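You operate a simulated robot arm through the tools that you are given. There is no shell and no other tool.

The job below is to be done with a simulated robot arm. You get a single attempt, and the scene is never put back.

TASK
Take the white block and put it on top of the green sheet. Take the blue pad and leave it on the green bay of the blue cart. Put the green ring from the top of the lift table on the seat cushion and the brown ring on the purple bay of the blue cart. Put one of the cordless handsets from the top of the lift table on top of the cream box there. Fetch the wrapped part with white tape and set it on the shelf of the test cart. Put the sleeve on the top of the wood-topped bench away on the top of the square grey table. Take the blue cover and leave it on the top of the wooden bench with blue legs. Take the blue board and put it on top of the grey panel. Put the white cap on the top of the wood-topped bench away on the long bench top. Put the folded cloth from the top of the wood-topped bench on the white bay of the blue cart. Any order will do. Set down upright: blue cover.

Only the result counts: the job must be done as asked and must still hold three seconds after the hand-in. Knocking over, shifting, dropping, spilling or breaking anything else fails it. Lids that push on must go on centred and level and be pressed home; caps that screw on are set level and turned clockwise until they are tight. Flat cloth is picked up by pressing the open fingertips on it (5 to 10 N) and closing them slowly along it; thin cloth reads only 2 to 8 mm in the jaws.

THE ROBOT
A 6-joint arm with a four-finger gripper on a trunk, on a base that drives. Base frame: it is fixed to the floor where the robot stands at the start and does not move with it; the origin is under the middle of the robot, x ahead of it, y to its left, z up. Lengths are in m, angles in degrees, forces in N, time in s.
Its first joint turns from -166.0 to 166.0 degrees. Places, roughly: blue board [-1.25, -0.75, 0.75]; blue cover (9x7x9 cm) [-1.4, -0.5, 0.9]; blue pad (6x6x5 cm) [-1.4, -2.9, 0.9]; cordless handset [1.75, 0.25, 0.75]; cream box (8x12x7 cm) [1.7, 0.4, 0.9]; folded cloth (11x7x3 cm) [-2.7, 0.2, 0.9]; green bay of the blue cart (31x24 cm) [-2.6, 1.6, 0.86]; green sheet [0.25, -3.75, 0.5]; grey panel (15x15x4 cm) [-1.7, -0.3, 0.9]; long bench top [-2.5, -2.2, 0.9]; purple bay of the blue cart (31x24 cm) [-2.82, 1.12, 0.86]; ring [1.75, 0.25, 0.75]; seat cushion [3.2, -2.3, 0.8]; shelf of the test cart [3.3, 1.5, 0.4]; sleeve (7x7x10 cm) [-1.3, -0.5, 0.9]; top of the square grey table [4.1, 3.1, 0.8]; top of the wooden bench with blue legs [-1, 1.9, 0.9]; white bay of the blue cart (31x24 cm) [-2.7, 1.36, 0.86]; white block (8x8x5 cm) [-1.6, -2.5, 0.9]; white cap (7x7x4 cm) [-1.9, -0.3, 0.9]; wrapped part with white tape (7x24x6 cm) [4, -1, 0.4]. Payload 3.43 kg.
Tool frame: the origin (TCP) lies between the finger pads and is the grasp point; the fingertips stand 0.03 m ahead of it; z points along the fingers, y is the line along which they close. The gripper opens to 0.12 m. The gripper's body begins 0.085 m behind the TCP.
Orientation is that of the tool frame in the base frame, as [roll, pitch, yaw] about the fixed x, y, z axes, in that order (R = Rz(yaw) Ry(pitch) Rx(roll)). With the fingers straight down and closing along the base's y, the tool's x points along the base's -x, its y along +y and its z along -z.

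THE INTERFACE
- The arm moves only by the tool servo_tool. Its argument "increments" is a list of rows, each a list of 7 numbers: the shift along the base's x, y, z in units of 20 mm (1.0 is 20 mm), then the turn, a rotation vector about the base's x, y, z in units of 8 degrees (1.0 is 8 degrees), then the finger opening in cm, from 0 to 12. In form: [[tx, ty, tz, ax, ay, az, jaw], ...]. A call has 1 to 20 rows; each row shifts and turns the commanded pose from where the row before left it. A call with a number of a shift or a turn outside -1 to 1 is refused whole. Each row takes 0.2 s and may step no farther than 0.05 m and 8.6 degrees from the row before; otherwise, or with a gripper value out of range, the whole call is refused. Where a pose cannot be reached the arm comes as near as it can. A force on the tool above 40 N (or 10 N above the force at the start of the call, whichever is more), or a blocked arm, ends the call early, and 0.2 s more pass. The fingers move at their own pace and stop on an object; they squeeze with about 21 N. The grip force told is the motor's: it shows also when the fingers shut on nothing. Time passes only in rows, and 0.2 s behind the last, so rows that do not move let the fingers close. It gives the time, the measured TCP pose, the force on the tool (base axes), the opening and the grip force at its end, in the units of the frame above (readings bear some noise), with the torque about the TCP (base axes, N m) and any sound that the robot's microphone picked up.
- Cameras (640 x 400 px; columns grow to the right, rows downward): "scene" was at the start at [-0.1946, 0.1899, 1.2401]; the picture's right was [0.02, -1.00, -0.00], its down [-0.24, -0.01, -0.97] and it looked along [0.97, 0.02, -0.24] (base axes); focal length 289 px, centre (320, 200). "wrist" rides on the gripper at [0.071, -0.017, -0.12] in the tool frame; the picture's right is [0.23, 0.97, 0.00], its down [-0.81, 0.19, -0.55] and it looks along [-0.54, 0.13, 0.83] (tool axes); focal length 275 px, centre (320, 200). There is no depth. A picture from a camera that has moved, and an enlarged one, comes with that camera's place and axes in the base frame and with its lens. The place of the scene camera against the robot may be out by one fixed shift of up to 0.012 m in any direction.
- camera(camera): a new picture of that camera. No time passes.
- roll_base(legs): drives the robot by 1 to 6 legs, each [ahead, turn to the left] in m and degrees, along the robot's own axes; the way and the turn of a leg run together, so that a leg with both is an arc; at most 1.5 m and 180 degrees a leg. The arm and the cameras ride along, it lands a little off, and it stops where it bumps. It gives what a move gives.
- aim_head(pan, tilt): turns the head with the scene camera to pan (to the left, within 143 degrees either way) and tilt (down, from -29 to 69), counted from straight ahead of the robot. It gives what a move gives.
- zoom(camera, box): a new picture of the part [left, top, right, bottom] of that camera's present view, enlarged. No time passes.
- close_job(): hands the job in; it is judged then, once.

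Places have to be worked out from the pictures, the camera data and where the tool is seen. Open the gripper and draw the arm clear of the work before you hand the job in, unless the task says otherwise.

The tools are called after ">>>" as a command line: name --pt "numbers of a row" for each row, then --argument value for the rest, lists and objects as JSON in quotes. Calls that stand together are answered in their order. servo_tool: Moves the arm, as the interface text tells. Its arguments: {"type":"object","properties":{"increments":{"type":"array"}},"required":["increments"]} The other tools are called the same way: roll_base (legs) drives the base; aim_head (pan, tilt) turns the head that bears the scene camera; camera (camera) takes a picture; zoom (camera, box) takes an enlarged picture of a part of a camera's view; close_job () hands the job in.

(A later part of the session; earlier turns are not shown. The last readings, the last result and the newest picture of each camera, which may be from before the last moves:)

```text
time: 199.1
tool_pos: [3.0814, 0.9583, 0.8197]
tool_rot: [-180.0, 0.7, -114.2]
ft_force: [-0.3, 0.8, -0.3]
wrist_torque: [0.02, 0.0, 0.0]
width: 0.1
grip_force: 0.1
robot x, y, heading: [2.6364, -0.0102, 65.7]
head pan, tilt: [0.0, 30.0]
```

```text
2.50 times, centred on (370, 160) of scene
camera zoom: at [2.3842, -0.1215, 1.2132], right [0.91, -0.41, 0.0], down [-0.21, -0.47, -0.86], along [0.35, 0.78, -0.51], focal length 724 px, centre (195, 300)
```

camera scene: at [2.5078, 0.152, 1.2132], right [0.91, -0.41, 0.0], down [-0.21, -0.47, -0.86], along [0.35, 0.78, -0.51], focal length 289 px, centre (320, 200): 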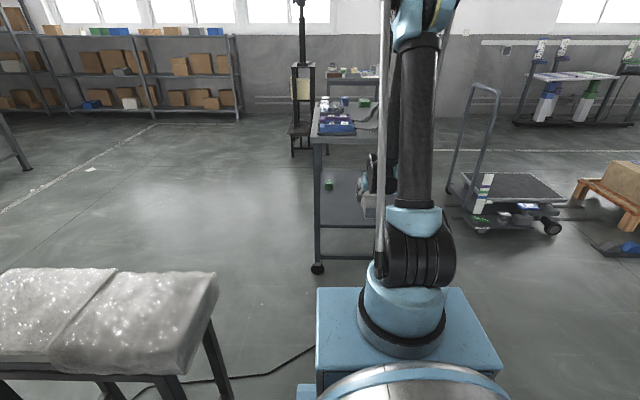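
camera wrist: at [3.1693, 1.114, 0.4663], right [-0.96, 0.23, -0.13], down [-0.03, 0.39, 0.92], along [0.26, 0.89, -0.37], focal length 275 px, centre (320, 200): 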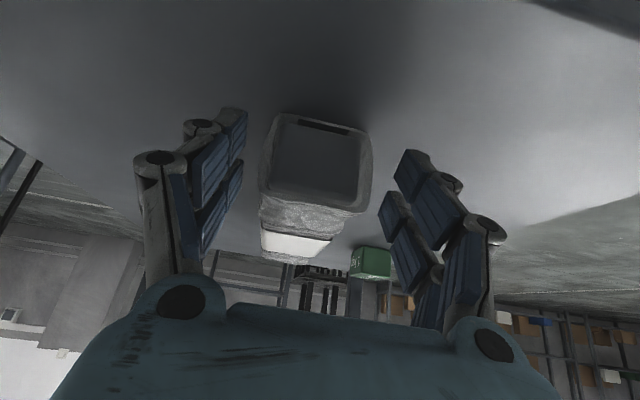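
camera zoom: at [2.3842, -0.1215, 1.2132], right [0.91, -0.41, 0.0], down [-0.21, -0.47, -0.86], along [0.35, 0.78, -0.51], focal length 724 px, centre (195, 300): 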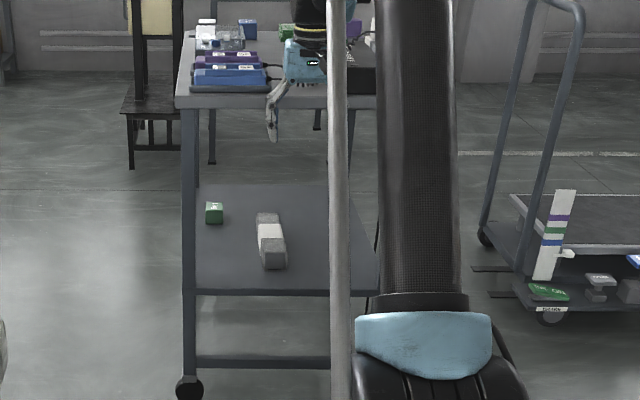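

The wrapped part shows level on the test cart's shelf. I raise and retract the arm, then turn to face the lift table from its east side for the brown ring at (1.867, 0.38).

>>> servo_tool --pt "-0.37 -0.82 1 -0.008 0.003 0 12" --pt "-0.37 -0.82 1 -0.008 0.003 0 12" --pt "-0.37 -0.82 1 -0.008 0.003 0 12" --pt "-0.37 -0.82 1 -0.008 0.003 0 12" --pt "-0.37 -0.82 1 -0.008 0.003 0 12" --pt "-0.37 -0.82 1 -0.008 0.003 0 12" --pt "-0.37 -0.82 1 -0.008 0.003 0 12" --pt "-0.37 -0.82 1 -0.008 0.003 0 12" --pt "-0.37 -0.82 1 -0.008 0.003 0 12" --pt "-0.37 -0.82 1 -0.008 0.003 0 12" --pt "-0.37 -0.82 1 0 0 0 12" --pt "-0.37 -0.82 1 0 0 0 12" --pt "-0.37 -0.82 1 0 0 0 12" --pt "-0.37 -0.82 1 0 0 0 12" --pt "-0.37 -0.82 1 0 0 0 12" --pt "0 0 1 0 0 0 12"

>>> roll_base --legs '[[0, 88]]'

>>> aim_head --pan 0 --tilt 35

>>> camera --camera "scene"

>>> camera --camera "wrist"

```text
time: 202.5
tool_pos: [2.9708, 0.7144, 1.1419]
tool_rot: [-179.9, 0.2, -114.2]
ft_force: [-0.1, 0.2, 0.0]
wrist_torque: [0.0, 0.02, 0.02]
width: 0.12
grip_force: 0.1
robot x, y, heading: [2.6322, -0.0119, 65.6]
head pan, tilt: [0.0, 30.0]
```

```text
time: 207.2
tool_pos: [1.9152, 0.337, 1.1413]
tool_rot: [-179.9, 0.1, -25.3]
ft_force: [-0.1, 0.0, 0.1]
wrist_torque: [0.0, -0.04, -0.01]
width: 0.1199
grip_force: 0.0
robot x, y, heading: [2.6435, -0.0, 154.7]
head pan, tilt: [0.0, 30.0]
```

```text
time: 207.9
tool_pos: [1.9274, 0.3298, 1.15]
tool_rot: [-179.8, 0.8, -25.3]
ft_force: [-0.3, 1.2, -0.3]
wrist_torque: [0.01, -0.02, -0.01]
width: 0.1198
grip_force: 0.1
robot x, y, heading: [2.6425, 0.0035, 154.7]
head pan, tilt: [0.0, 35.0]
```

```text
taken
camera scene: at [2.752, -0.2606, 1.2054], right [0.43, 0.9, 0.0], down [0.53, -0.25, -0.81], along [-0.73, 0.35, -0.58], focal length 289 px, centre (320, 200)
```

scene: 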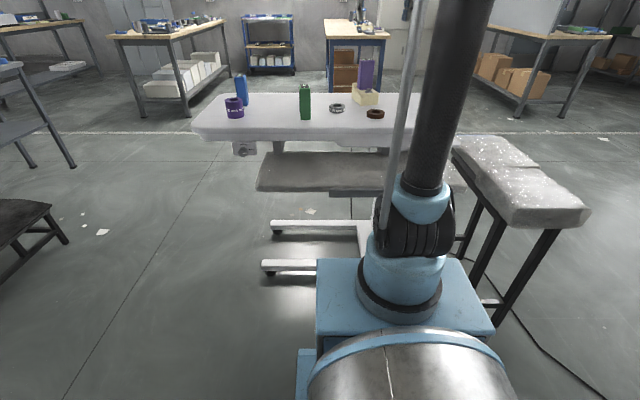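

```text
taken
camera wrist: at [1.9995, 0.3155, 1.2714], right [-0.21, -0.98, -0.01], down [-0.81, 0.17, 0.56], along [-0.55, 0.12, -0.83], focal length 275 px, centre (320, 200)
```

wrist: 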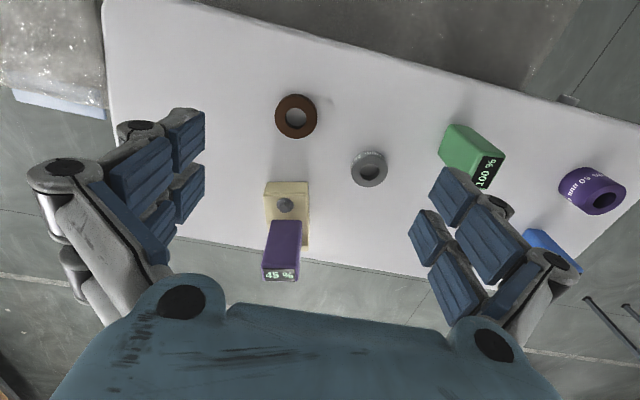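

The brown ring reads about (1.877, 0.381) from here. I move over it, keeping clear of the handset on the cream box.

>>> servo_tool --pt "-0.252 0.256 -1 -0.0043 -0.009 0 12" --pt "-0.252 0.256 -1 -0.0043 -0.009 0 12" --pt "-0.252 0.256 -1 -0.0043 -0.009 0 12" --pt "-0.252 0.256 -1 -0.0043 -0.009 0 12" --pt "-0.252 0.256 -1 -0.0043 -0.009 0 12" --pt "-0.252 0.256 -1 -0.0043 -0.009 0 12" --pt "-0.252 0.256 -1 -0.0043 -0.009 0 12" --pt "-0.252 0.256 -1 -0.0043 -0.009 0 12" --pt "-0.252 0.256 -1 -0.0043 -0.009 0 12" --pt "-0.252 0.256 -1 -0.0043 -0.009 0 12"

>>> camera --camera "wrist"

```text
time: 210.1
tool_pos: [1.8765, 0.3834, 0.9506]
tool_rot: [-179.7, 0.0, -25.3]
ft_force: [0.4, -0.6, 0.1]
wrist_torque: [0.04, 0.03, -0.03]
width: 0.1199
grip_force: 0.0
robot x, y, heading: [2.6419, 0.0015, 154.8]
head pan, tilt: [0.0, 35.0]
```

```text
taken
camera wrist: at [1.9482, 0.3674, 1.0714], right [-0.21, -0.98, 0.0], down [-0.82, 0.17, 0.55], along [-0.54, 0.12, -0.83], focal length 275 px, centre (320, 200)
```

wrist: 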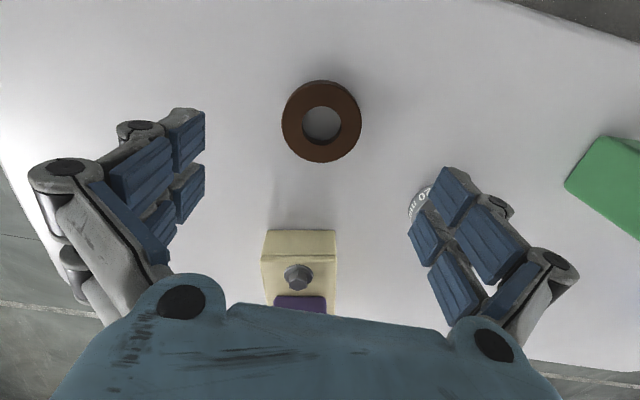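

The ring is centred under the TCP, about 6.8 cm across and flat. I narrow the jaws to 8 cm first and then feel down for the table.

>>> servo_tool --pt "0 0.03 -0.5 0 0 0 8" --pt "0 0 -0.8 0 0 0 8" --pt "0 0 -0.8 0 0 0 8" --pt "0 0 -0.8 0 0 0 8" --pt "0 0 -0.6 0 0 0 8" --pt "0 0 -0.3 0 0 0 8"

>>> camera --camera "wrist"

```text
time: 211.5
tool_pos: [1.8767, 0.3832, 0.8741]
tool_rot: [-179.8, -0.1, -25.3]
ft_force: [1.0, 0.2, -0.6]
wrist_torque: [0.0, 0.0, 0.02]
width: 0.08
grip_force: 0.2
robot x, y, heading: [2.6413, 0.001, 154.5]
head pan, tilt: [0.0, 35.0]
```

```text
taken
camera wrist: at [1.948, 0.3673, 0.9955], right [-0.21, -0.98, 0.0], down [-0.82, 0.17, 0.55], along [-0.54, 0.12, -0.83], focal length 275 px, centre (320, 200)
```

wrist: 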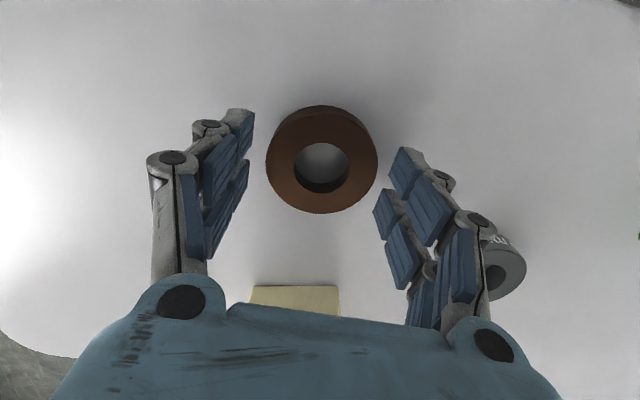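

Aligned. I feel downwards in 2 mm steps.

>>> servo_tool --pt "0 0 -0.1 0 0 0 8" --pt "0 0 -0.1 0 0 0 8" --pt "0 0 -0.1 0 0 0 8" --pt "0 0 -0.1 0 0 0 8" --pt "0 0 -0.1 0 0 0 8"

```text
time: 212.7
tool_pos: [1.8763, 0.3821, 0.8647]
tool_rot: [-179.8, 0.0, -25.3]
ft_force: [-0.5, -0.4, 0.1]
wrist_torque: [0.03, -0.02, 0.0]
width: 0.08
grip_force: 0.0
robot x, y, heading: [2.6395, 0.0037, 154.6]
head pan, tilt: [0.0, 35.0]
```

>>> servo_tool --pt "0 0 -0.1 0 0 0 8" --pt "0 0 -0.1 0 0 0 8" --pt "0 0 -0.1 0 0 0 8"

```text
time: 213.5
tool_pos: [1.8783, 0.3824, 0.8585]
tool_rot: [-180.0, 0.3, -25.4]
ft_force: [-3.7, -1.6, 22.8]
wrist_torque: [-0.44, 0.21, -0.1]
width: 0.082
grip_force: 10.2
robot x, y, heading: [2.642, -0.0028, 154.8]
head pan, tilt: [0.0, 35.0]
```

The tips touch the table at TCP z 0.8585. I rise 3 mm and close on the ring.

>>> servo_tool --pt "0 0 0.15 0 0 0 8" --pt "0 0 0 0 0 0 7.2" --pt "0 0 0 0 0 0 6.6" --pt "0 0 0 0 0 0 5" --pt "0 0 0 0 0 0 4" --pt "0 0 0 0 0 0 4"

>>> camera --camera "wrist"

```text
time: 214.6
tool_pos: [1.8859, 0.3769, 0.8703]
tool_rot: [-179.9, 0.7, -25.2]
ft_force: [-2.5, 2.7, -3.3]
wrist_torque: [-0.15, -0.25, 0.0]
width: 0.0629
grip_force: 20.6
robot x, y, heading: [2.6394, 0.0042, 154.6]
head pan, tilt: [0.0, 35.0]
stopped in row 5: the force on the tool passed its limit at 41 N (the readings are from after the stop); the commanded pose is now the measured one
```

```text
taken
camera wrist: at [1.9575, 0.3618, 0.9915], right [-0.21, -0.98, 0.0], down [-0.81, 0.17, 0.56], along [-0.55, 0.12, -0.83], focal length 275 px, centre (320, 200)
```

wrist: 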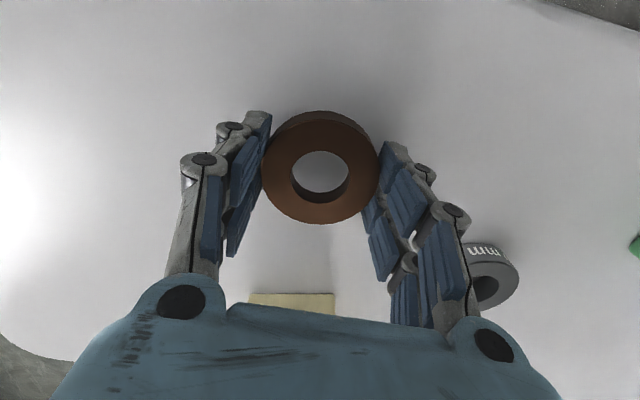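

The ring is gripped (63 mm, its true diameter). I lift it straight up.

>>> servo_tool --pt "0 0 0.3 0 0 0 4" --pt "0 0 0.6 0 0 0 4" --pt "0 0 1 -0.01 -0.02 0 4" --pt "0 0 1 -0.01 -0.02 0 4" --pt "0 0 1 -0.01 -0.02 0 4" --pt "0 0 1 -0.01 -0.02 0 4" --pt "0 0 1 0 0 0 4" --pt "0 0 1 0 0 0 4" --pt "0 0 1 0 0 0 4" --pt "0 0 1 0 0 0 4" --pt "0 0 1 0 0 0 4" --pt "0 0 1 0 0 0 4" --pt "0 0 1 0 0 0 4" --pt "0 0 1 0 0 0 4" --pt "0 0 1 0 0 0 4"

>>> camera --camera "wrist"

>>> zoom --camera "scene" --box '[180, 0, 440, 160]'

```text
time: 217.8
tool_pos: [1.8837, 0.3781, 1.1488]
tool_rot: [-179.9, 0.0, -25.2]
ft_force: [0.7, -1.0, -1.6]
wrist_torque: [-0.02, 0.0, -0.01]
width: 0.0629
grip_force: 20.8
robot x, y, heading: [2.6406, 0.0005, 154.7]
head pan, tilt: [0.0, 35.0]
```

```text
taken
camera wrist: at [1.9544, 0.3631, 1.2708], right [-0.21, -0.98, 0.0], down [-0.82, 0.17, 0.55], along [-0.54, 0.11, -0.83], focal length 275 px, centre (320, 200)
```

wrist: 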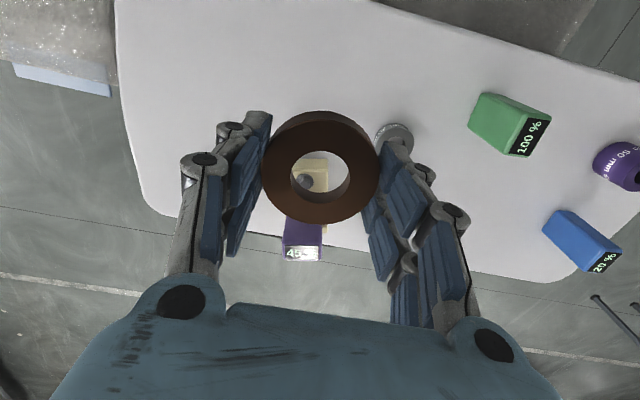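

```text
2.46 times, centred on (310, 80) of scene
camera zoom: at [2.752, -0.2607, 1.2054], right [0.43, 0.9, 0.0], down [0.53, -0.25, -0.81], along [-0.73, 0.35, -0.58], focal length 712 px, centre (345, 495)
```

zoom: 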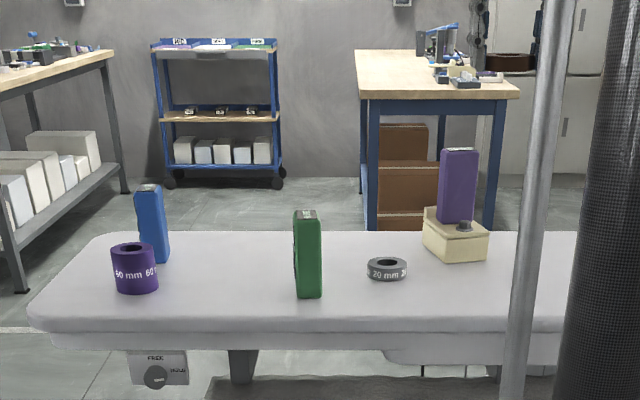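

The brown ring is in hand and the handset still stands on the cream box. I retract and drive around the south end of the lift table, back towards the start area.

>>> servo_tool --pt "0.94 -0.445 0.1 0 0 0 4" --pt "0.94 -0.445 0.1 0 0 0 4" --pt "0.94 -0.445 0.1 0 0 0 4" --pt "0.94 -0.445 0.1 0 0 0 4" --pt "0.94 -0.445 0.1 0 0 0 4" --pt "0.94 -0.445 0.1 0 0 0 4"

>>> roll_base --legs '[[0, 85], [0.87, 0], [0, -69], [0.8, 0], [0.75, 0]]'

>>> aim_head --pan 0 --tilt 20

>>> camera --camera "scene"

>>> camera --camera "wrist"

```text
time: 219.2
tool_pos: [1.9982, 0.3239, 1.161]
tool_rot: [-180.0, 0.0, -25.2]
ft_force: [0.3, -0.1, -1.5]
wrist_torque: [-0.03, -0.04, -0.02]
width: 0.0625
grip_force: 21.0
robot x, y, heading: [2.6401, -0.0002, 154.5]
head pan, tilt: [0.0, 35.0]
```

```text
time: 239.0
tool_pos: [-0.0467, -0.4401, 1.1625]
tool_rot: [179.9, -0.1, -7.3]
ft_force: [0.2, -0.2, -1.5]
wrist_torque: [-0.01, 0.01, 0.01]
width: 0.0616
grip_force: 21.0
robot x, y, heading: [0.6648, -0.5461, 172.5]
head pan, tilt: [0.0, 35.0]
```

```text
time: 239.8
tool_pos: [-0.0328, -0.4419, 1.1699]
tool_rot: [180.0, 0.7, -7.2]
ft_force: [-0.2, -0.2, -1.4]
wrist_torque: [0.04, 0.01, -0.01]
width: 0.0616
grip_force: 21.4
robot x, y, heading: [0.6611, -0.5481, 172.6]
head pan, tilt: [0.0, 20.0]
```

```text
taken
camera scene: at [0.8448, -0.7653, 1.2291], right [0.13, 0.99, 0.0], down [0.35, -0.04, -0.93], along [-0.93, 0.12, -0.36], focal length 289 px, centre (320, 200)
```

scene: 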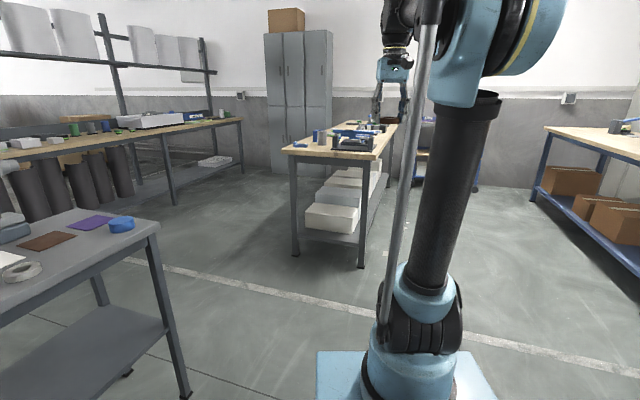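

```text
taken
camera wrist: at [0.0409, -0.4348, 1.2904], right [0.1, -0.99, 0.0], down [-0.82, -0.09, 0.56], along [-0.56, -0.06, -0.83], focal length 275 px, centre (320, 200)
```

wrist: 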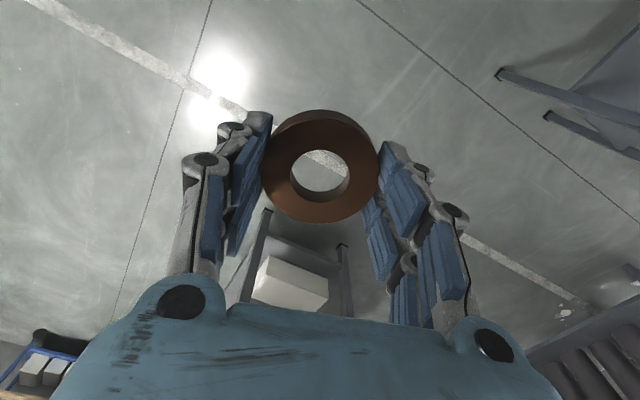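

I am at (0.66, -0.55). The corridor between the wood-topped bench and the blue-legged bench leads to the blue cart; I drive through it to about (-1.65, 0.93).

>>> roll_base --legs '[[0, -38.7], [1.315, 0], [0, 25.3], [0.75, 0], [0.7, 0]]'

>>> aim_head --pan 0 --tilt 35

>>> camera --camera "scene"

>>> camera --camera "wrist"

```text
time: 257.0
tool_pos: [-2.292, 1.1072, 1.1701]
tool_rot: [180.0, 0.7, -19.0]
ft_force: [0.2, -0.3, -1.2]
wrist_torque: [-0.03, -0.02, 0.01]
width: 0.0617
grip_force: 20.7
robot x, y, heading: [-1.6297, 0.8621, 160.9]
head pan, tilt: [0.0, 20.0]
```

```text
time: 257.8
tool_pos: [-2.2787, 1.1027, 1.1778]
tool_rot: [180.0, 1.4, -19.0]
ft_force: [-0.1, 0.4, -1.5]
wrist_torque: [-0.05, -0.02, 0.0]
width: 0.0619
grip_force: 21.1
robot x, y, heading: [-1.6291, 0.8577, 160.9]
head pan, tilt: [0.0, 35.0]
```

```text
taken
camera scene: at [-1.4921, 0.6126, 1.2054], right [0.33, 0.95, 0.0], down [0.55, -0.19, -0.81], along [-0.77, 0.27, -0.58], focal length 289 px, centre (320, 200)
```

scene: 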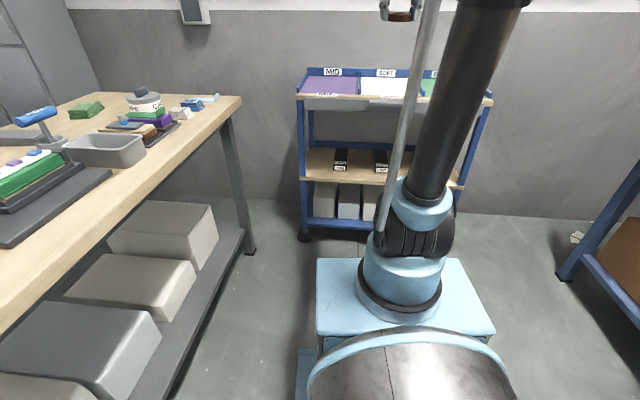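

```text
taken
camera wrist: at [-2.2028, 1.0946, 1.2979], right [-0.1, -0.99, -0.01], down [-0.82, 0.08, 0.57], along [-0.57, 0.06, -0.82], focal length 275 px, centre (320, 200)
```

wrist: 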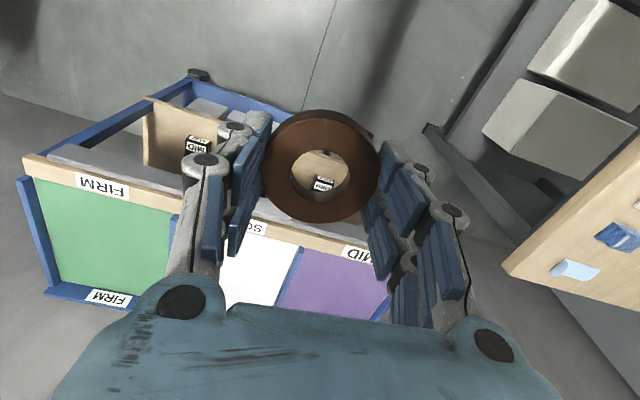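

The cart's three bays (purple, white, green) are empty and right ahead. I roll 0.2 m closer to have all of them in good reach.

>>> roll_base --legs '[[0.2, 0]]'

>>> camera --camera "scene"

>>> camera --camera "wrist"

```text
time: 259.4
tool_pos: [-2.4669, 1.1673, 1.1785]
tool_rot: [-180.0, 1.4, -18.9]
ft_force: [0.2, -0.4, -1.7]
wrist_torque: [0.0, -0.01, 0.0]
width: 0.0618
grip_force: 20.9
robot x, y, heading: [-1.8172, 0.9302, 160.9]
head pan, tilt: [0.0, 35.0]
```

```text
taken
camera scene: at [-1.6795, 0.6778, 1.2054], right [0.32, 0.95, 0.0], down [0.55, -0.19, -0.81], along [-0.77, 0.26, -0.58], focal length 289 px, centre (320, 200)
```

scene: 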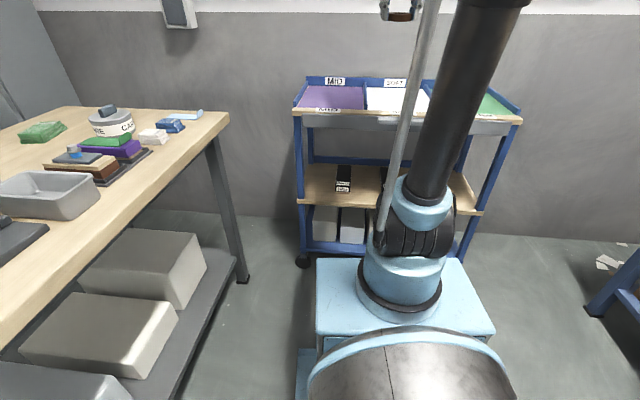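

```text
taken
camera wrist: at [-2.3911, 1.1587, 1.2978], right [-0.1, -1.0, -0.01], down [-0.82, 0.08, 0.57], along [-0.57, 0.06, -0.82], focal length 275 px, centre (320, 200)
```

wrist: 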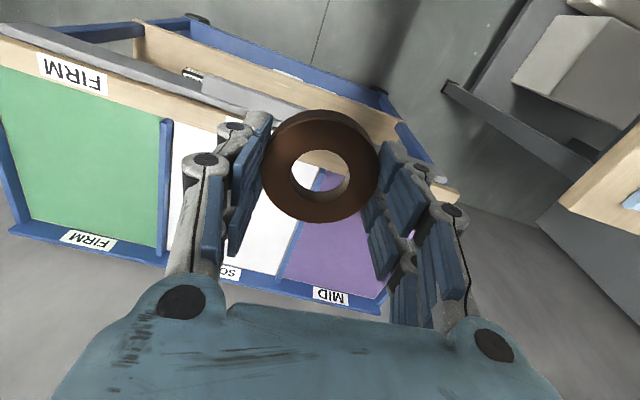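

The purple bay's middle at (-2.82, 1.12) lies ahead; I carry the ring over it while coming down to about z 1.0.

>>> servo_tool --pt "-0.98 -0.13 -0.3 -0.003 -0.009 0 4" --pt "-0.98 -0.13 -0.3 -0.003 -0.009 0 4" --pt "-0.98 -0.13 -0.3 -0.003 -0.009 0 4" --pt "-0.98 -0.13 -0.3 -0.003 -0.009 0 4" --pt "-0.98 -0.13 -0.3 -0.003 -0.009 0 4" --pt "-0.98 -0.13 -0.3 -0.003 -0.009 0 4" --pt "-0.98 -0.13 -0.3 -0.003 -0.009 0 4" --pt "-0.98 -0.13 -0.3 -0.003 -0.009 0 4" --pt "-0.98 -0.13 -0.3 -0.003 -0.009 0 4" --pt "-0.98 -0.13 -0.3 -0.003 -0.009 0 4" --pt "-0.98 -0.13 -0.3 -0.003 -0.009 0 4" --pt "-0.98 -0.13 -0.3 -0.003 -0.009 0 4" --pt "-0.98 -0.13 -0.6 -0.003 -0.009 0 4" --pt "-0.98 -0.13 -0.6 -0.003 -0.009 0 4" --pt "-0.98 -0.13 -0.6 -0.003 -0.009 0 4" --pt "-0.98 -0.13 -0.6 -0.003 -0.009 0 4" --pt "-0.98 -0.13 -0.6 -0.003 -0.009 0 4" --pt "-0.98 -0.13 -0.6 -0.003 -0.009 0 4"

>>> camera --camera "wrist"

>>> zoom --camera "scene" --box '[280, 50, 540, 150]'

```text
time: 263.2
tool_pos: [-2.805, 1.1129, 1.0423]
tool_rot: [-179.9, 0.7, -18.9]
ft_force: [-0.3, 0.0, 0.3]
wrist_torque: [0.01, 0.06, -0.02]
width: 0.0615
grip_force: 20.6
robot x, y, heading: [-1.8186, 0.9252, 161.2]
head pan, tilt: [0.0, 35.0]
```

```text
taken
camera wrist: at [-2.7308, 1.1057, 1.1627], right [-0.1, -1.0, -0.01], down [-0.82, 0.08, 0.56], along [-0.56, 0.06, -0.83], focal length 275 px, centre (320, 200)
```

wrist: 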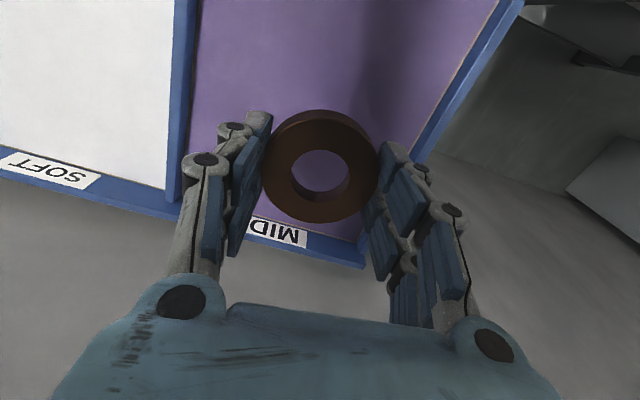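

```text
2.46 times, centred on (410, 100) of scene
camera zoom: at [-1.6793, 0.6777, 1.2054], right [0.33, 0.95, 0.0], down [0.55, -0.19, -0.81], along [-0.77, 0.26, -0.58], focal length 712 px, centre (98, 446)
```

zoom: 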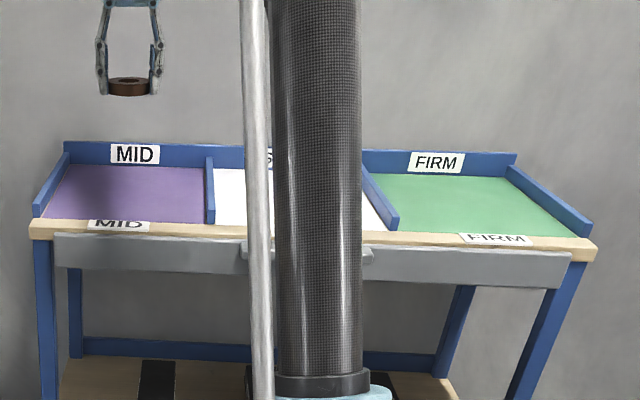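

The ring is over the middle of the purple bay, between divider and rim. I lower it to contact.

>>> servo_tool --pt "0 0 -1 -0.01 -0.02 0 4" --pt "0 0 -1 -0.01 -0.02 0 4" --pt "0 0 -1 -0.01 -0.02 0 4" --pt "0 0 -1 0 0 0 4" --pt "0 0 -1 0 0 0 4" --pt "0 0 -0.8 0 0 0 4" --pt "0 0 -0.2 0 0 0 4" --pt "0 0 -0.2 0 0 0 4"

```text
time: 265.0
tool_pos: [-2.8047, 1.1153, 0.9177]
tool_rot: [180.0, 0.3, -19.0]
ft_force: [-0.1, 0.5, -0.4]
wrist_torque: [-0.03, 0.0, 0.01]
width: 0.0615
grip_force: 21.3
robot x, y, heading: [-1.8183, 0.9285, 160.9]
head pan, tilt: [0.0, 35.0]
```

>>> servo_tool --pt "0 0 -0.2 0 0 0 4" --pt "0 0 -0.2 0 0 0 4" --pt "0 0 -0.15 0 0 0 4" --pt "0 0 -0.15 0 0 0 4"

```text
time: 266.0
tool_pos: [-2.8041, 1.1143, 0.9044]
tool_rot: [180.0, 0.3, -18.9]
ft_force: [0.3, -0.1, -0.9]
wrist_torque: [-0.04, 0.01, 0.02]
width: 0.0617
grip_force: 21.3
robot x, y, heading: [-1.8161, 0.9285, 160.6]
head pan, tilt: [0.0, 35.0]
```

>>> servo_tool --pt "0 0 -0.1 0 0 0 4" --pt "0 0 -0.1 0 0 0 4" --pt "0 0 -0.1 0 0 0 4"

```text
time: 266.8
tool_pos: [-2.8044, 1.1152, 0.8997]
tool_rot: [180.0, 0.3, -18.9]
ft_force: [0.1, 0.1, -1.8]
wrist_torque: [-0.02, -0.03, 0.0]
width: 0.0616
grip_force: 20.9
robot x, y, heading: [-1.8184, 0.9287, 161.0]
head pan, tilt: [0.0, 35.0]
```

>>> servo_tool --pt "0 0 -0.1 0 0 0 4" --pt "0 0 -0.1 0 0 0 4" --pt "0 0 -0.1 0 0 0 4"

```text
time: 267.6
tool_pos: [-2.8048, 1.116, 0.8915]
tool_rot: [-180.0, 0.3, -18.9]
ft_force: [-0.1, 0.1, -0.5]
wrist_torque: [0.02, -0.01, 0.01]
width: 0.0615
grip_force: 20.9
robot x, y, heading: [-1.8161, 0.9255, 161.0]
head pan, tilt: [0.0, 35.0]
```

Still no contact at TCP z 0.8915; I check with the wrist camera how the ring sits.

>>> camera --camera "wrist"

>>> zoom --camera "scene" --box '[290, 50, 400, 130]'

```text
taken
camera wrist: at [-2.7322, 1.1077, 1.0134], right [-0.1, -1.0, 0.0], down [-0.83, 0.08, 0.56], along [-0.55, 0.06, -0.83], focal length 275 px, centre (320, 200)
```

wrist: 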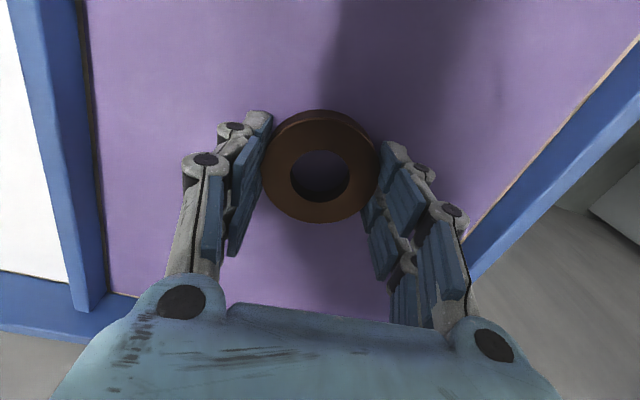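

```text
5.00 times, centred on (345, 90) of scene
camera zoom: at [-1.6796, 0.6778, 1.2054], right [0.32, 0.95, 0.0], down [0.55, -0.19, -0.81], along [-0.77, 0.26, -0.58], focal length 1447 px, centre (195, 750)
```

zoom: 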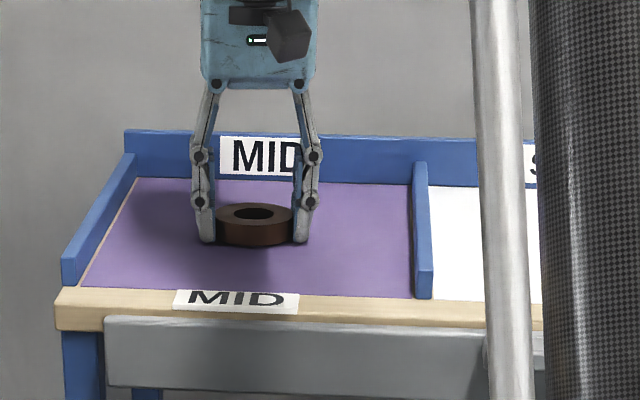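

The ring hovers just above the surface, level with the fingertips. A few more millimetres.

>>> servo_tool --pt "0 0 -0.08 0 0 0 4" --pt "0 0 -0.08 0 0 0 4" --pt "0 0 -0.08 0 0 0 4"

```text
time: 268.4
tool_pos: [-2.8058, 1.116, 0.8889]
tool_rot: [179.9, 0.3, -18.8]
ft_force: [-5.0, -1.0, 12.5]
wrist_torque: [-0.23, -0.17, -0.12]
width: 0.0615
grip_force: 21.2
robot x, y, heading: [-1.8192, 0.9246, 160.9]
head pan, tilt: [0.0, 35.0]
```

Contact. I open and rise.

>>> servo_tool --pt "0 0 0.05 0 0 0 4" --pt "0 0 0.02 0 0 0 7" --pt "0 0 0 0 0 0 8" --pt "0 0 0.05 0 0 0 9" --pt "0 0 0.5 0 0 0 9" --pt "0 0 1 0 0 0 10" --pt "0 0 1 0 0 0 12" --pt "0 0 1 0 0 0 12" --pt "0 0 1 0 0 0 12" --pt "0 0 1 0 0 0 12" --pt "0 0 1 0 0 0 12" --pt "0 0 1 0 0 0 12" --pt "0 0 1 0 0 0 12" --pt "0 0 1 0 0 0 12" --pt "0 0 1 0 0 0 12"

>>> camera --camera "wrist"

>>> camera --camera "scene"

```text
time: 271.6
tool_pos: [-2.8055, 1.1158, 1.1]
tool_rot: [-180.0, 0.3, -18.9]
ft_force: [0.1, 0.5, -0.4]
wrist_torque: [0.05, 0.0, 0.02]
width: 0.12
grip_force: 0.0
robot x, y, heading: [-1.8171, 0.926, 161.1]
head pan, tilt: [0.0, 35.0]
```

```text
taken
camera wrist: at [-2.7335, 1.1081, 1.2211], right [-0.1, -1.0, 0.0], down [-0.83, 0.08, 0.56], along [-0.55, 0.06, -0.83], focal length 275 px, centre (320, 200)
```

wrist: 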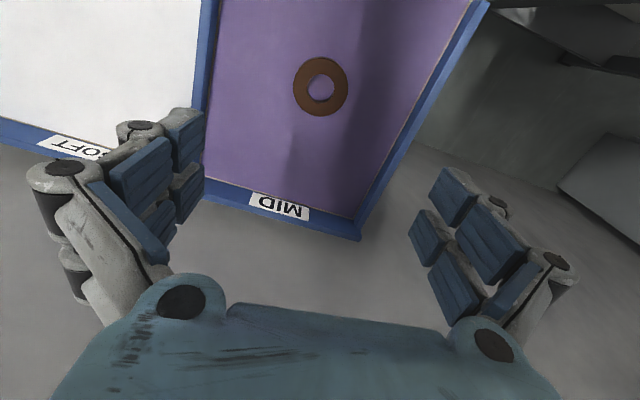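

```text
taken
camera scene: at [-1.6797, 0.6778, 1.2054], right [0.32, 0.95, 0.0], down [0.55, -0.19, -0.81], along [-0.77, 0.26, -0.58], focal length 289 px, centre (320, 200)
```

scene: 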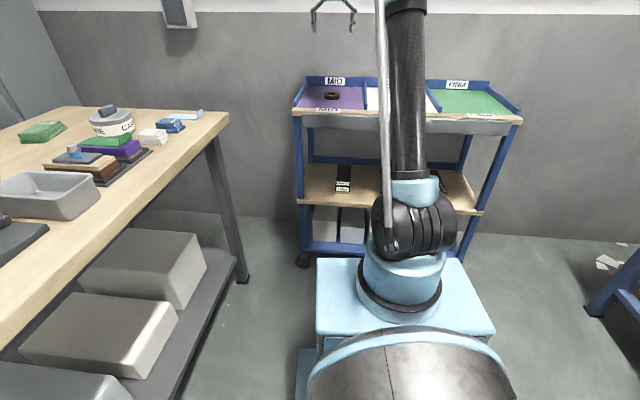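

The brown ring lies in the purple bay. Next is the folded cloth near (-2.7, 0.2), the green bundle on the left bench. I retract the arm, shift a little away from the bench and turn to face it.

>>> servo_tool --pt "0.98 -0.34 0.3 0 0 0 12" --pt "0.98 -0.34 0.3 0 0 0 12" --pt "0.98 -0.34 0.3 0 0 0 12" --pt "0.98 -0.34 0.3 0 0 0 12" --pt "0.98 -0.34 0.3 0 0 0 12" --pt "0.98 -0.34 0.3 0 0 0 12" --pt "0.98 -0.34 0.3 0 0 0 12" --pt "0.98 -0.34 0.3 0 0 0 12" --pt "0.98 -0.34 0.3 0 0 0 12" --pt "0.98 -0.34 0.3 0 0 0 12" --pt "0.98 -0.34 0.3 0 0 0 12" --pt "0.98 -0.34 0.3 0 0 0 12" --pt "0.98 -0.34 0.3 0 0 0 12"

>>> roll_base --legs '[[0, -31], [0.2, 0], [0, 115.5]]'

>>> aim_head --pan 0 --tilt 35

>>> camera --camera "scene"

>>> camera --camera "wrist"

```text
time: 274.4
tool_pos: [-2.5514, 1.0275, 1.1789]
tool_rot: [180.0, 0.4, -18.9]
ft_force: [-0.2, -0.3, -0.2]
wrist_torque: [-0.03, -0.03, -0.01]
width: 0.1198
grip_force: 0.0
robot x, y, heading: [-1.816, 0.9255, 160.7]
head pan, tilt: [0.0, 35.0]
```

```text
time: 283.2
tool_pos: [-2.1021, 0.3571, 1.1783]
tool_rot: [180.0, 0.3, 66.7]
ft_force: [0.0, 0.3, -0.2]
wrist_torque: [0.0, -0.01, 0.02]
width: 0.1201
grip_force: 0.0
robot x, y, heading: [-1.9637, 1.0893, -113.3]
head pan, tilt: [0.0, 35.0]
```

```text
time: 283.8
tool_pos: [-2.0979, 0.3706, 1.1864]
tool_rot: [180.0, 1.0, 66.7]
ft_force: [0.3, 0.0, 0.1]
wrist_torque: [0.02, 0.04, -0.02]
width: 0.1201
grip_force: 0.0
robot x, y, heading: [-1.96, 1.0893, -113.3]
head pan, tilt: [0.0, 35.0]
```

```text
taken
camera scene: at [-1.701, 1.1995, 1.2054], right [-0.92, 0.39, 0.0], down [0.23, 0.54, -0.81], along [-0.32, -0.75, -0.58], focal length 289 px, centre (320, 200)
```

scene: 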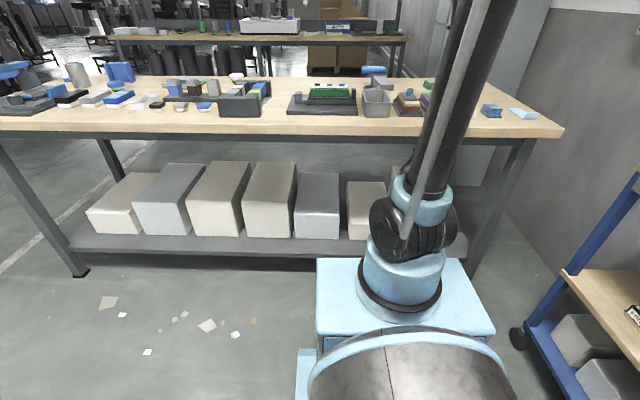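

```text
taken
camera wrist: at [-2.0848, 0.4456, 1.3076], right [0.98, -0.17, 0.0], down [-0.14, -0.81, 0.57], along [-0.1, -0.56, -0.82], focal length 275 px, centre (320, 200)
```

wrist: 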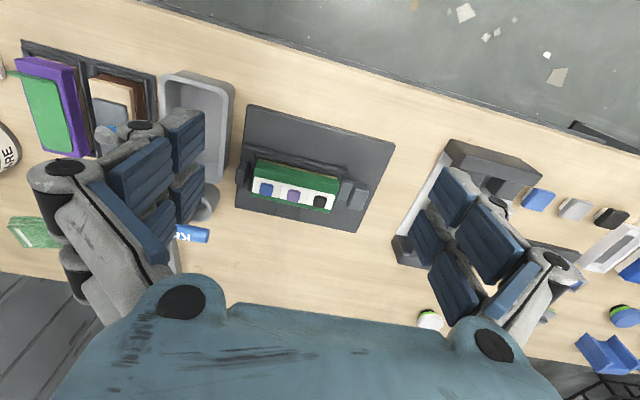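

I now see the whole bench top. The green folded bundle is at the left of the wrist view; I zoom in several parts to identify the items.

>>> zoom --camera "wrist" --box '[0, 40, 260, 280]'

>>> zoom --camera "scene" --box '[0, 50, 200, 150]'

>>> zoom --camera "scene" --box '[180, 50, 400, 150]'

>>> zoom --camera "wrist" --box '[380, 120, 640, 400]'

```text
1.67 times, centred on (130, 160) of wrist
camera zoom: at [-2.0848, 0.4456, 1.3076], right [0.98, -0.17, 0.0], down [-0.14, -0.81, 0.57], along [-0.1, -0.56, -0.82], focal length 459 px, centre (637, 267)
```

zoom: 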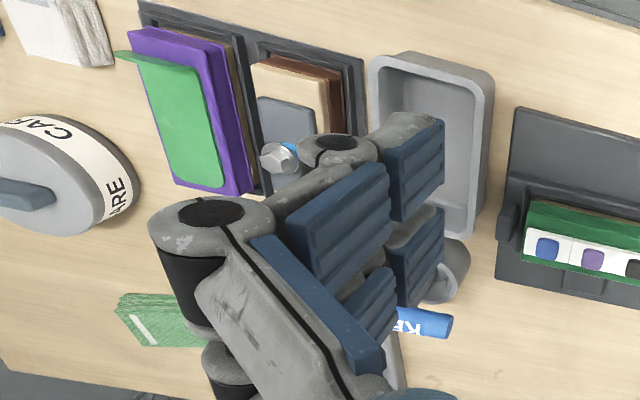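

```text
3.20 times, centred on (100, 100) of scene
camera zoom: at [-1.701, 1.1995, 1.2054], right [-0.92, 0.39, 0.0], down [0.23, 0.54, -0.81], along [-0.32, -0.75, -0.58], focal length 926 px, centre (1024, 520)
```

zoom: 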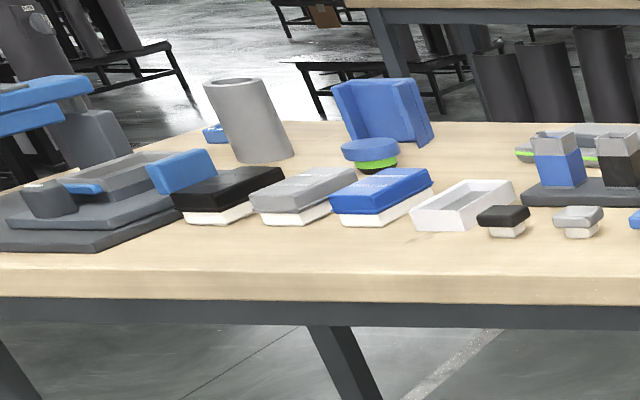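

```text
2.91 times, centred on (290, 100) of scene
camera zoom: at [-1.701, 1.1995, 1.2054], right [-0.92, 0.39, 0.0], down [0.23, 0.54, -0.81], along [-0.32, -0.75, -0.58], focal length 842 px, centre (407, 491)
```

zoom: 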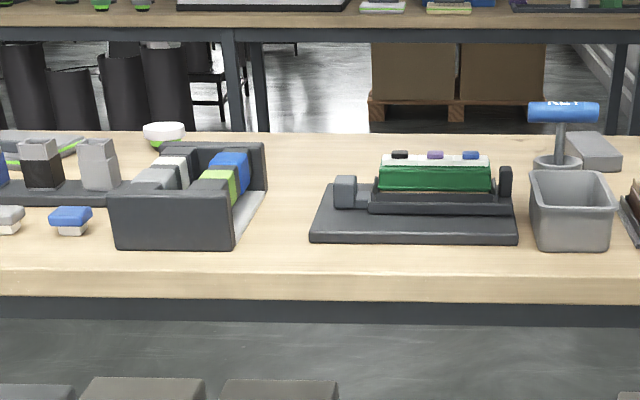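

```text
1.43 times, centred on (510, 260) of wrist
camera zoom: at [-2.0848, 0.4456, 1.3076], right [0.98, -0.17, 0.0], down [-0.14, -0.81, 0.57], along [-0.1, -0.56, -0.82], focal length 393 px, centre (49, 114)
```

zoom: 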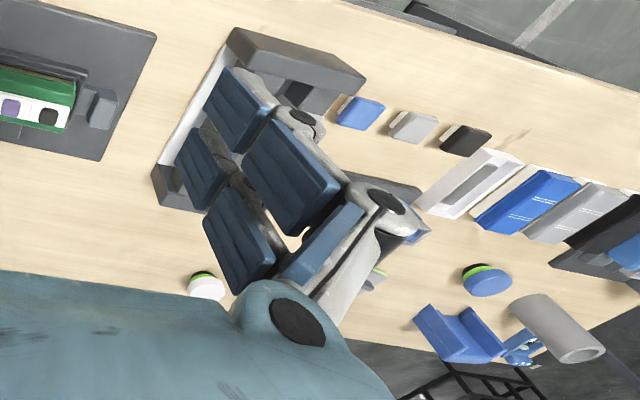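

The bench carries the grey sleeve, a blue U-shaped cover, caps with green rims and other things; the green bundle at about (-2.71, 0.18) is the folded cloth. I roll 0.1 m forward and swing the arm over to it.

>>> roll_base --legs '[[0.1, 0]]'

>>> servo_tool --pt "-1 -0.15 0 0 0 0 12" --pt "-1 -0.15 0 0 0 0 12" --pt "-1 -0.15 0 0 0 0 12" --pt "-1 -0.15 0 0 0 0 12" --pt "-1 -0.15 0 0 0 0 12" --pt "-1 -0.15 0 0 0 0 12" --pt "-1 -0.15 0 0 0 0 12" --pt "-1 -0.15 0 0 0 0 12" --pt "-1 -0.15 0 0 0 0 12" --pt "-1 -0.15 0 0 0 0 12" --pt "-1 -0.15 0 0 0 0 12" --pt "-1 -0.15 0 0 0 0 12" --pt "-1 -0.15 0 0 0 0 12" --pt "-1 -0.15 0 0 0 0 12" --pt "-1 -0.15 0 0 0 0 12" --pt "-1 -0.15 0 0 0 0 12" --pt "-1 -0.15 0 0 0 0 12" --pt "-1 -0.15 0 0 0 0 12" --pt "-1 -0.15 0 0 0 0 12" --pt "-1 -0.15 0 0 0 0 12"

>>> camera --camera "wrist"

```text
time: 285.0
tool_pos: [-2.1386, 0.2786, 1.1867]
tool_rot: [-180.0, 1.1, 66.7]
ft_force: [0.6, 0.0, -0.8]
wrist_torque: [0.01, 0.04, -0.03]
width: 0.1198
grip_force: 0.2
robot x, y, heading: [-2.0038, 0.9945, -113.3]
head pan, tilt: [0.0, 35.0]
```

```text
time: 289.2
tool_pos: [-2.5317, 0.2324, 1.1966]
tool_rot: [-180.0, 1.7, 66.8]
ft_force: [0.7, 0.8, 0.2]
wrist_torque: [-0.04, 0.02, 0.0]
width: 0.1198
grip_force: 0.1
robot x, y, heading: [-2.0026, 0.9966, -113.3]
head pan, tilt: [0.0, 35.0]
```

```text
taken
camera wrist: at [-2.5182, 0.3076, 1.3163], right [0.98, -0.17, -0.01], down [-0.14, -0.81, 0.58], along [-0.11, -0.57, -0.82], focal length 275 px, centre (320, 200)
```

wrist: 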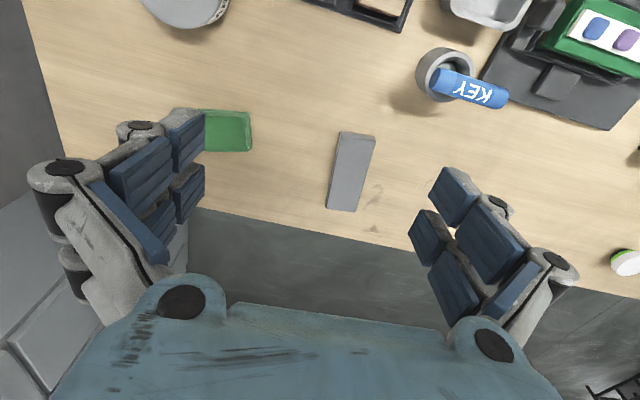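

The cloth is mostly behind my left finger. I move on to be above it, lower, and straighten the tool.

>>> servo_tool --pt "-0.95 -0.25 -0.8 0.0217 -0.0093 0 12" --pt "-0.95 -0.25 -0.8 0.0217 -0.0093 0 12" --pt "-0.95 -0.25 -0.8 0.0217 -0.0093 0 12" --pt "-0.95 -0.25 -0.8 0.0217 -0.0093 0 12" --pt "-0.95 -0.25 -0.8 0.0217 -0.0093 0 12" --pt "-0.95 -0.25 -0.8 0.0217 -0.0093 0 12" --pt "-0.95 -0.25 -0.8 0.0217 -0.0093 0 12" --pt "-0.95 -0.25 -0.8 0.0217 -0.0093 0 12" --pt "-0.95 -0.25 -0.8 0.0217 -0.0093 0 12"

>>> camera --camera "wrist"

>>> zoom --camera "wrist" --box '[210, 60, 410, 200]'

```text
time: 291.2
tool_pos: [-2.7028, 0.1911, 1.0503]
tool_rot: [-179.9, 0.0, 66.7]
ft_force: [0.0, 0.8, 0.0]
wrist_torque: [-0.05, 0.06, 0.02]
width: 0.1197
grip_force: 0.1
robot x, y, heading: [-2.0018, 0.993, -113.3]
head pan, tilt: [0.0, 35.0]
```

```text
taken
camera wrist: at [-2.6915, 0.2622, 1.1719], right [0.98, -0.17, 0.0], down [-0.14, -0.82, 0.55], along [-0.1, -0.54, -0.83], focal length 275 px, centre (320, 200)
```

wrist: 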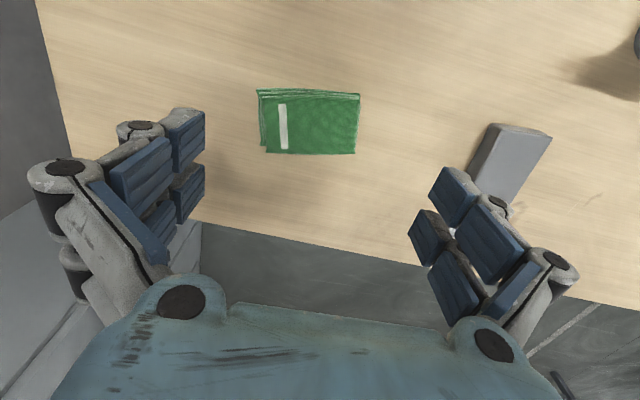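

```text
2.86 times, centred on (310, 130) of wrist
camera zoom: at [-2.6915, 0.2622, 1.1719], right [0.98, -0.17, 0.0], down [-0.14, -0.82, 0.55], along [-0.1, -0.54, -0.83], focal length 786 px, centre (349, 400)
```

zoom: 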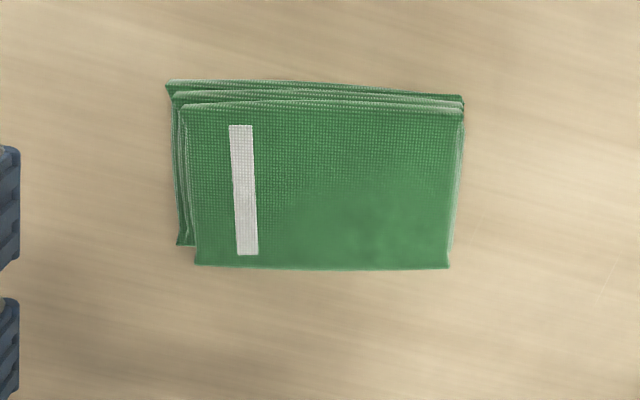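

The cloth is a folded bundle with its 11 cm side along bearing -13°, centre about (-2.723, 0.166). I turn the jaws to close across its 7 cm side, 9 cm open, and come down near it.

>>> servo_tool --pt "-0.08 -0.1 -0.4 0 0 -0.828 12" --pt "-0.08 -0.1 -0.4 0 0 -0.828 12" --pt "-0.08 -0.1 -0.4 0 0 -0.828 12" --pt "-0.08 -0.1 -0.4 0 0 -0.828 12" --pt "-0.08 -0.1 -0.4 0 0 -0.828 12" --pt "-0.08 -0.1 -0.4 0 0 -0.828 10" --pt "-0.08 -0.1 -0.4 0 0 -0.828 10" --pt "-0.08 -0.1 -0.4 0 0 -0.828 10" --pt "-0.08 -0.1 -0.4 0 0 -0.828 10" --pt "-0.08 -0.1 -0.4 0 0 -0.828 10" --pt "-0.08 -0.1 -0.4 0 0 -0.828 10" --pt "-0.08 -0.1 -0.4 0 0 -0.828 10"

>>> camera --camera "wrist"

```text
time: 293.8
tool_pos: [-2.7221, 0.1628, 0.9539]
tool_rot: [-179.9, 0.1, -12.8]
ft_force: [1.2, 0.0, 0.6]
wrist_torque: [0.0, 0.03, 0.04]
width: 0.0996
grip_force: 0.1
robot x, y, heading: [-2.0015, 0.9949, -113.2]
head pan, tilt: [0.0, 35.0]
```

```text
taken
camera wrist: at [-2.6484, 0.1636, 1.0761], right [0.01, -1.0, 0.0], down [-0.83, -0.01, 0.55], along [-0.55, 0.0, -0.83], focal length 275 px, centre (320, 200)
```

wrist: 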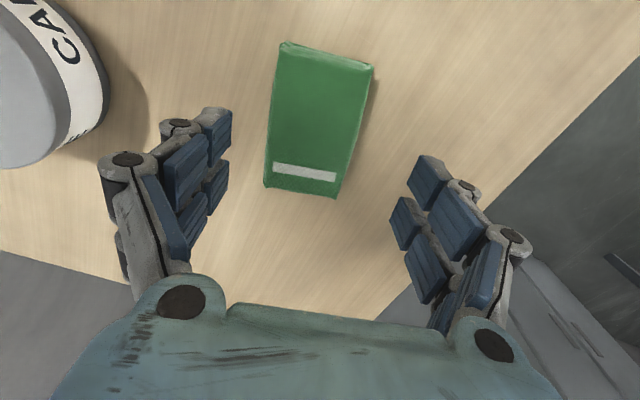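

The jaws straddle the bundle well. I go down in steps, feeling for the bench.

>>> servo_tool --pt "0 0.1 -0.8 0 0 0 9.5" --pt "0 0.1 -0.8 0 0 0 9.5" --pt "0 0 -0.8 0 0 0 9.5" --pt "0 0 -0.5 0 0 0 9.5" --pt "0 0 -0.3 0 0 0 9.5" --pt "0 0 -0.2 0 0 0 9.5" --pt "0 0 -0.2 0 0 0 9.5"

>>> camera --camera "wrist"

```text
time: 295.4
tool_pos: [-2.7217, 0.1677, 0.8838]
tool_rot: [-179.9, 0.2, -12.8]
ft_force: [0.4, -0.2, -0.6]
wrist_torque: [0.01, -0.01, -0.02]
width: 0.0954
grip_force: 0.0
robot x, y, heading: [-2.0047, 0.9947, -113.4]
head pan, tilt: [0.0, 35.0]
```

```text
taken
camera wrist: at [-2.6494, 0.1689, 1.0048], right [0.01, -1.0, 0.0], down [-0.83, -0.01, 0.55], along [-0.55, 0.0, -0.83], focal length 275 px, centre (320, 200)
```

wrist: 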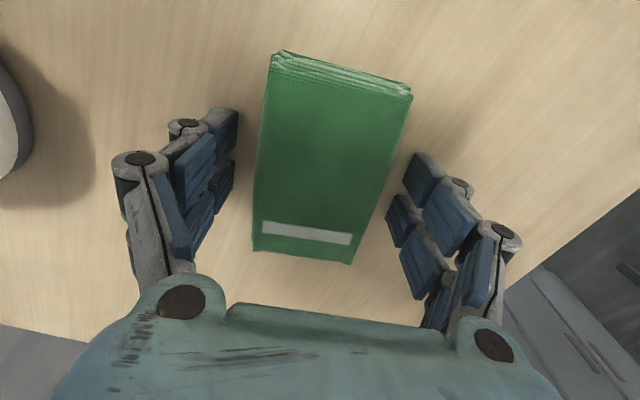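

Well centred. I keep feeling down for the bench in 3 mm steps.

>>> servo_tool --pt "0 0 -0.15 0 0 0 9.5" --pt "0 0 -0.15 0 0 0 9.5" --pt "0 0 -0.15 0 0 0 9.5" --pt "0 0 -0.1 0 0 0 9.5"

```text
time: 296.2
tool_pos: [-2.7193, 0.1794, 0.8901]
tool_rot: [179.5, 0.3, -12.9]
ft_force: [-0.7, 3.9, 12.9]
wrist_torque: [0.29, -0.16, 0.02]
width: 0.0674
grip_force: 44.9
robot x, y, heading: [-2.0004, 0.9942, -113.2]
head pan, tilt: [0.0, 35.0]
stopped in row 4: the force on the tool passed its limit at 51 N (the readings are from after the stop); the commanded pose is now the measured one
```

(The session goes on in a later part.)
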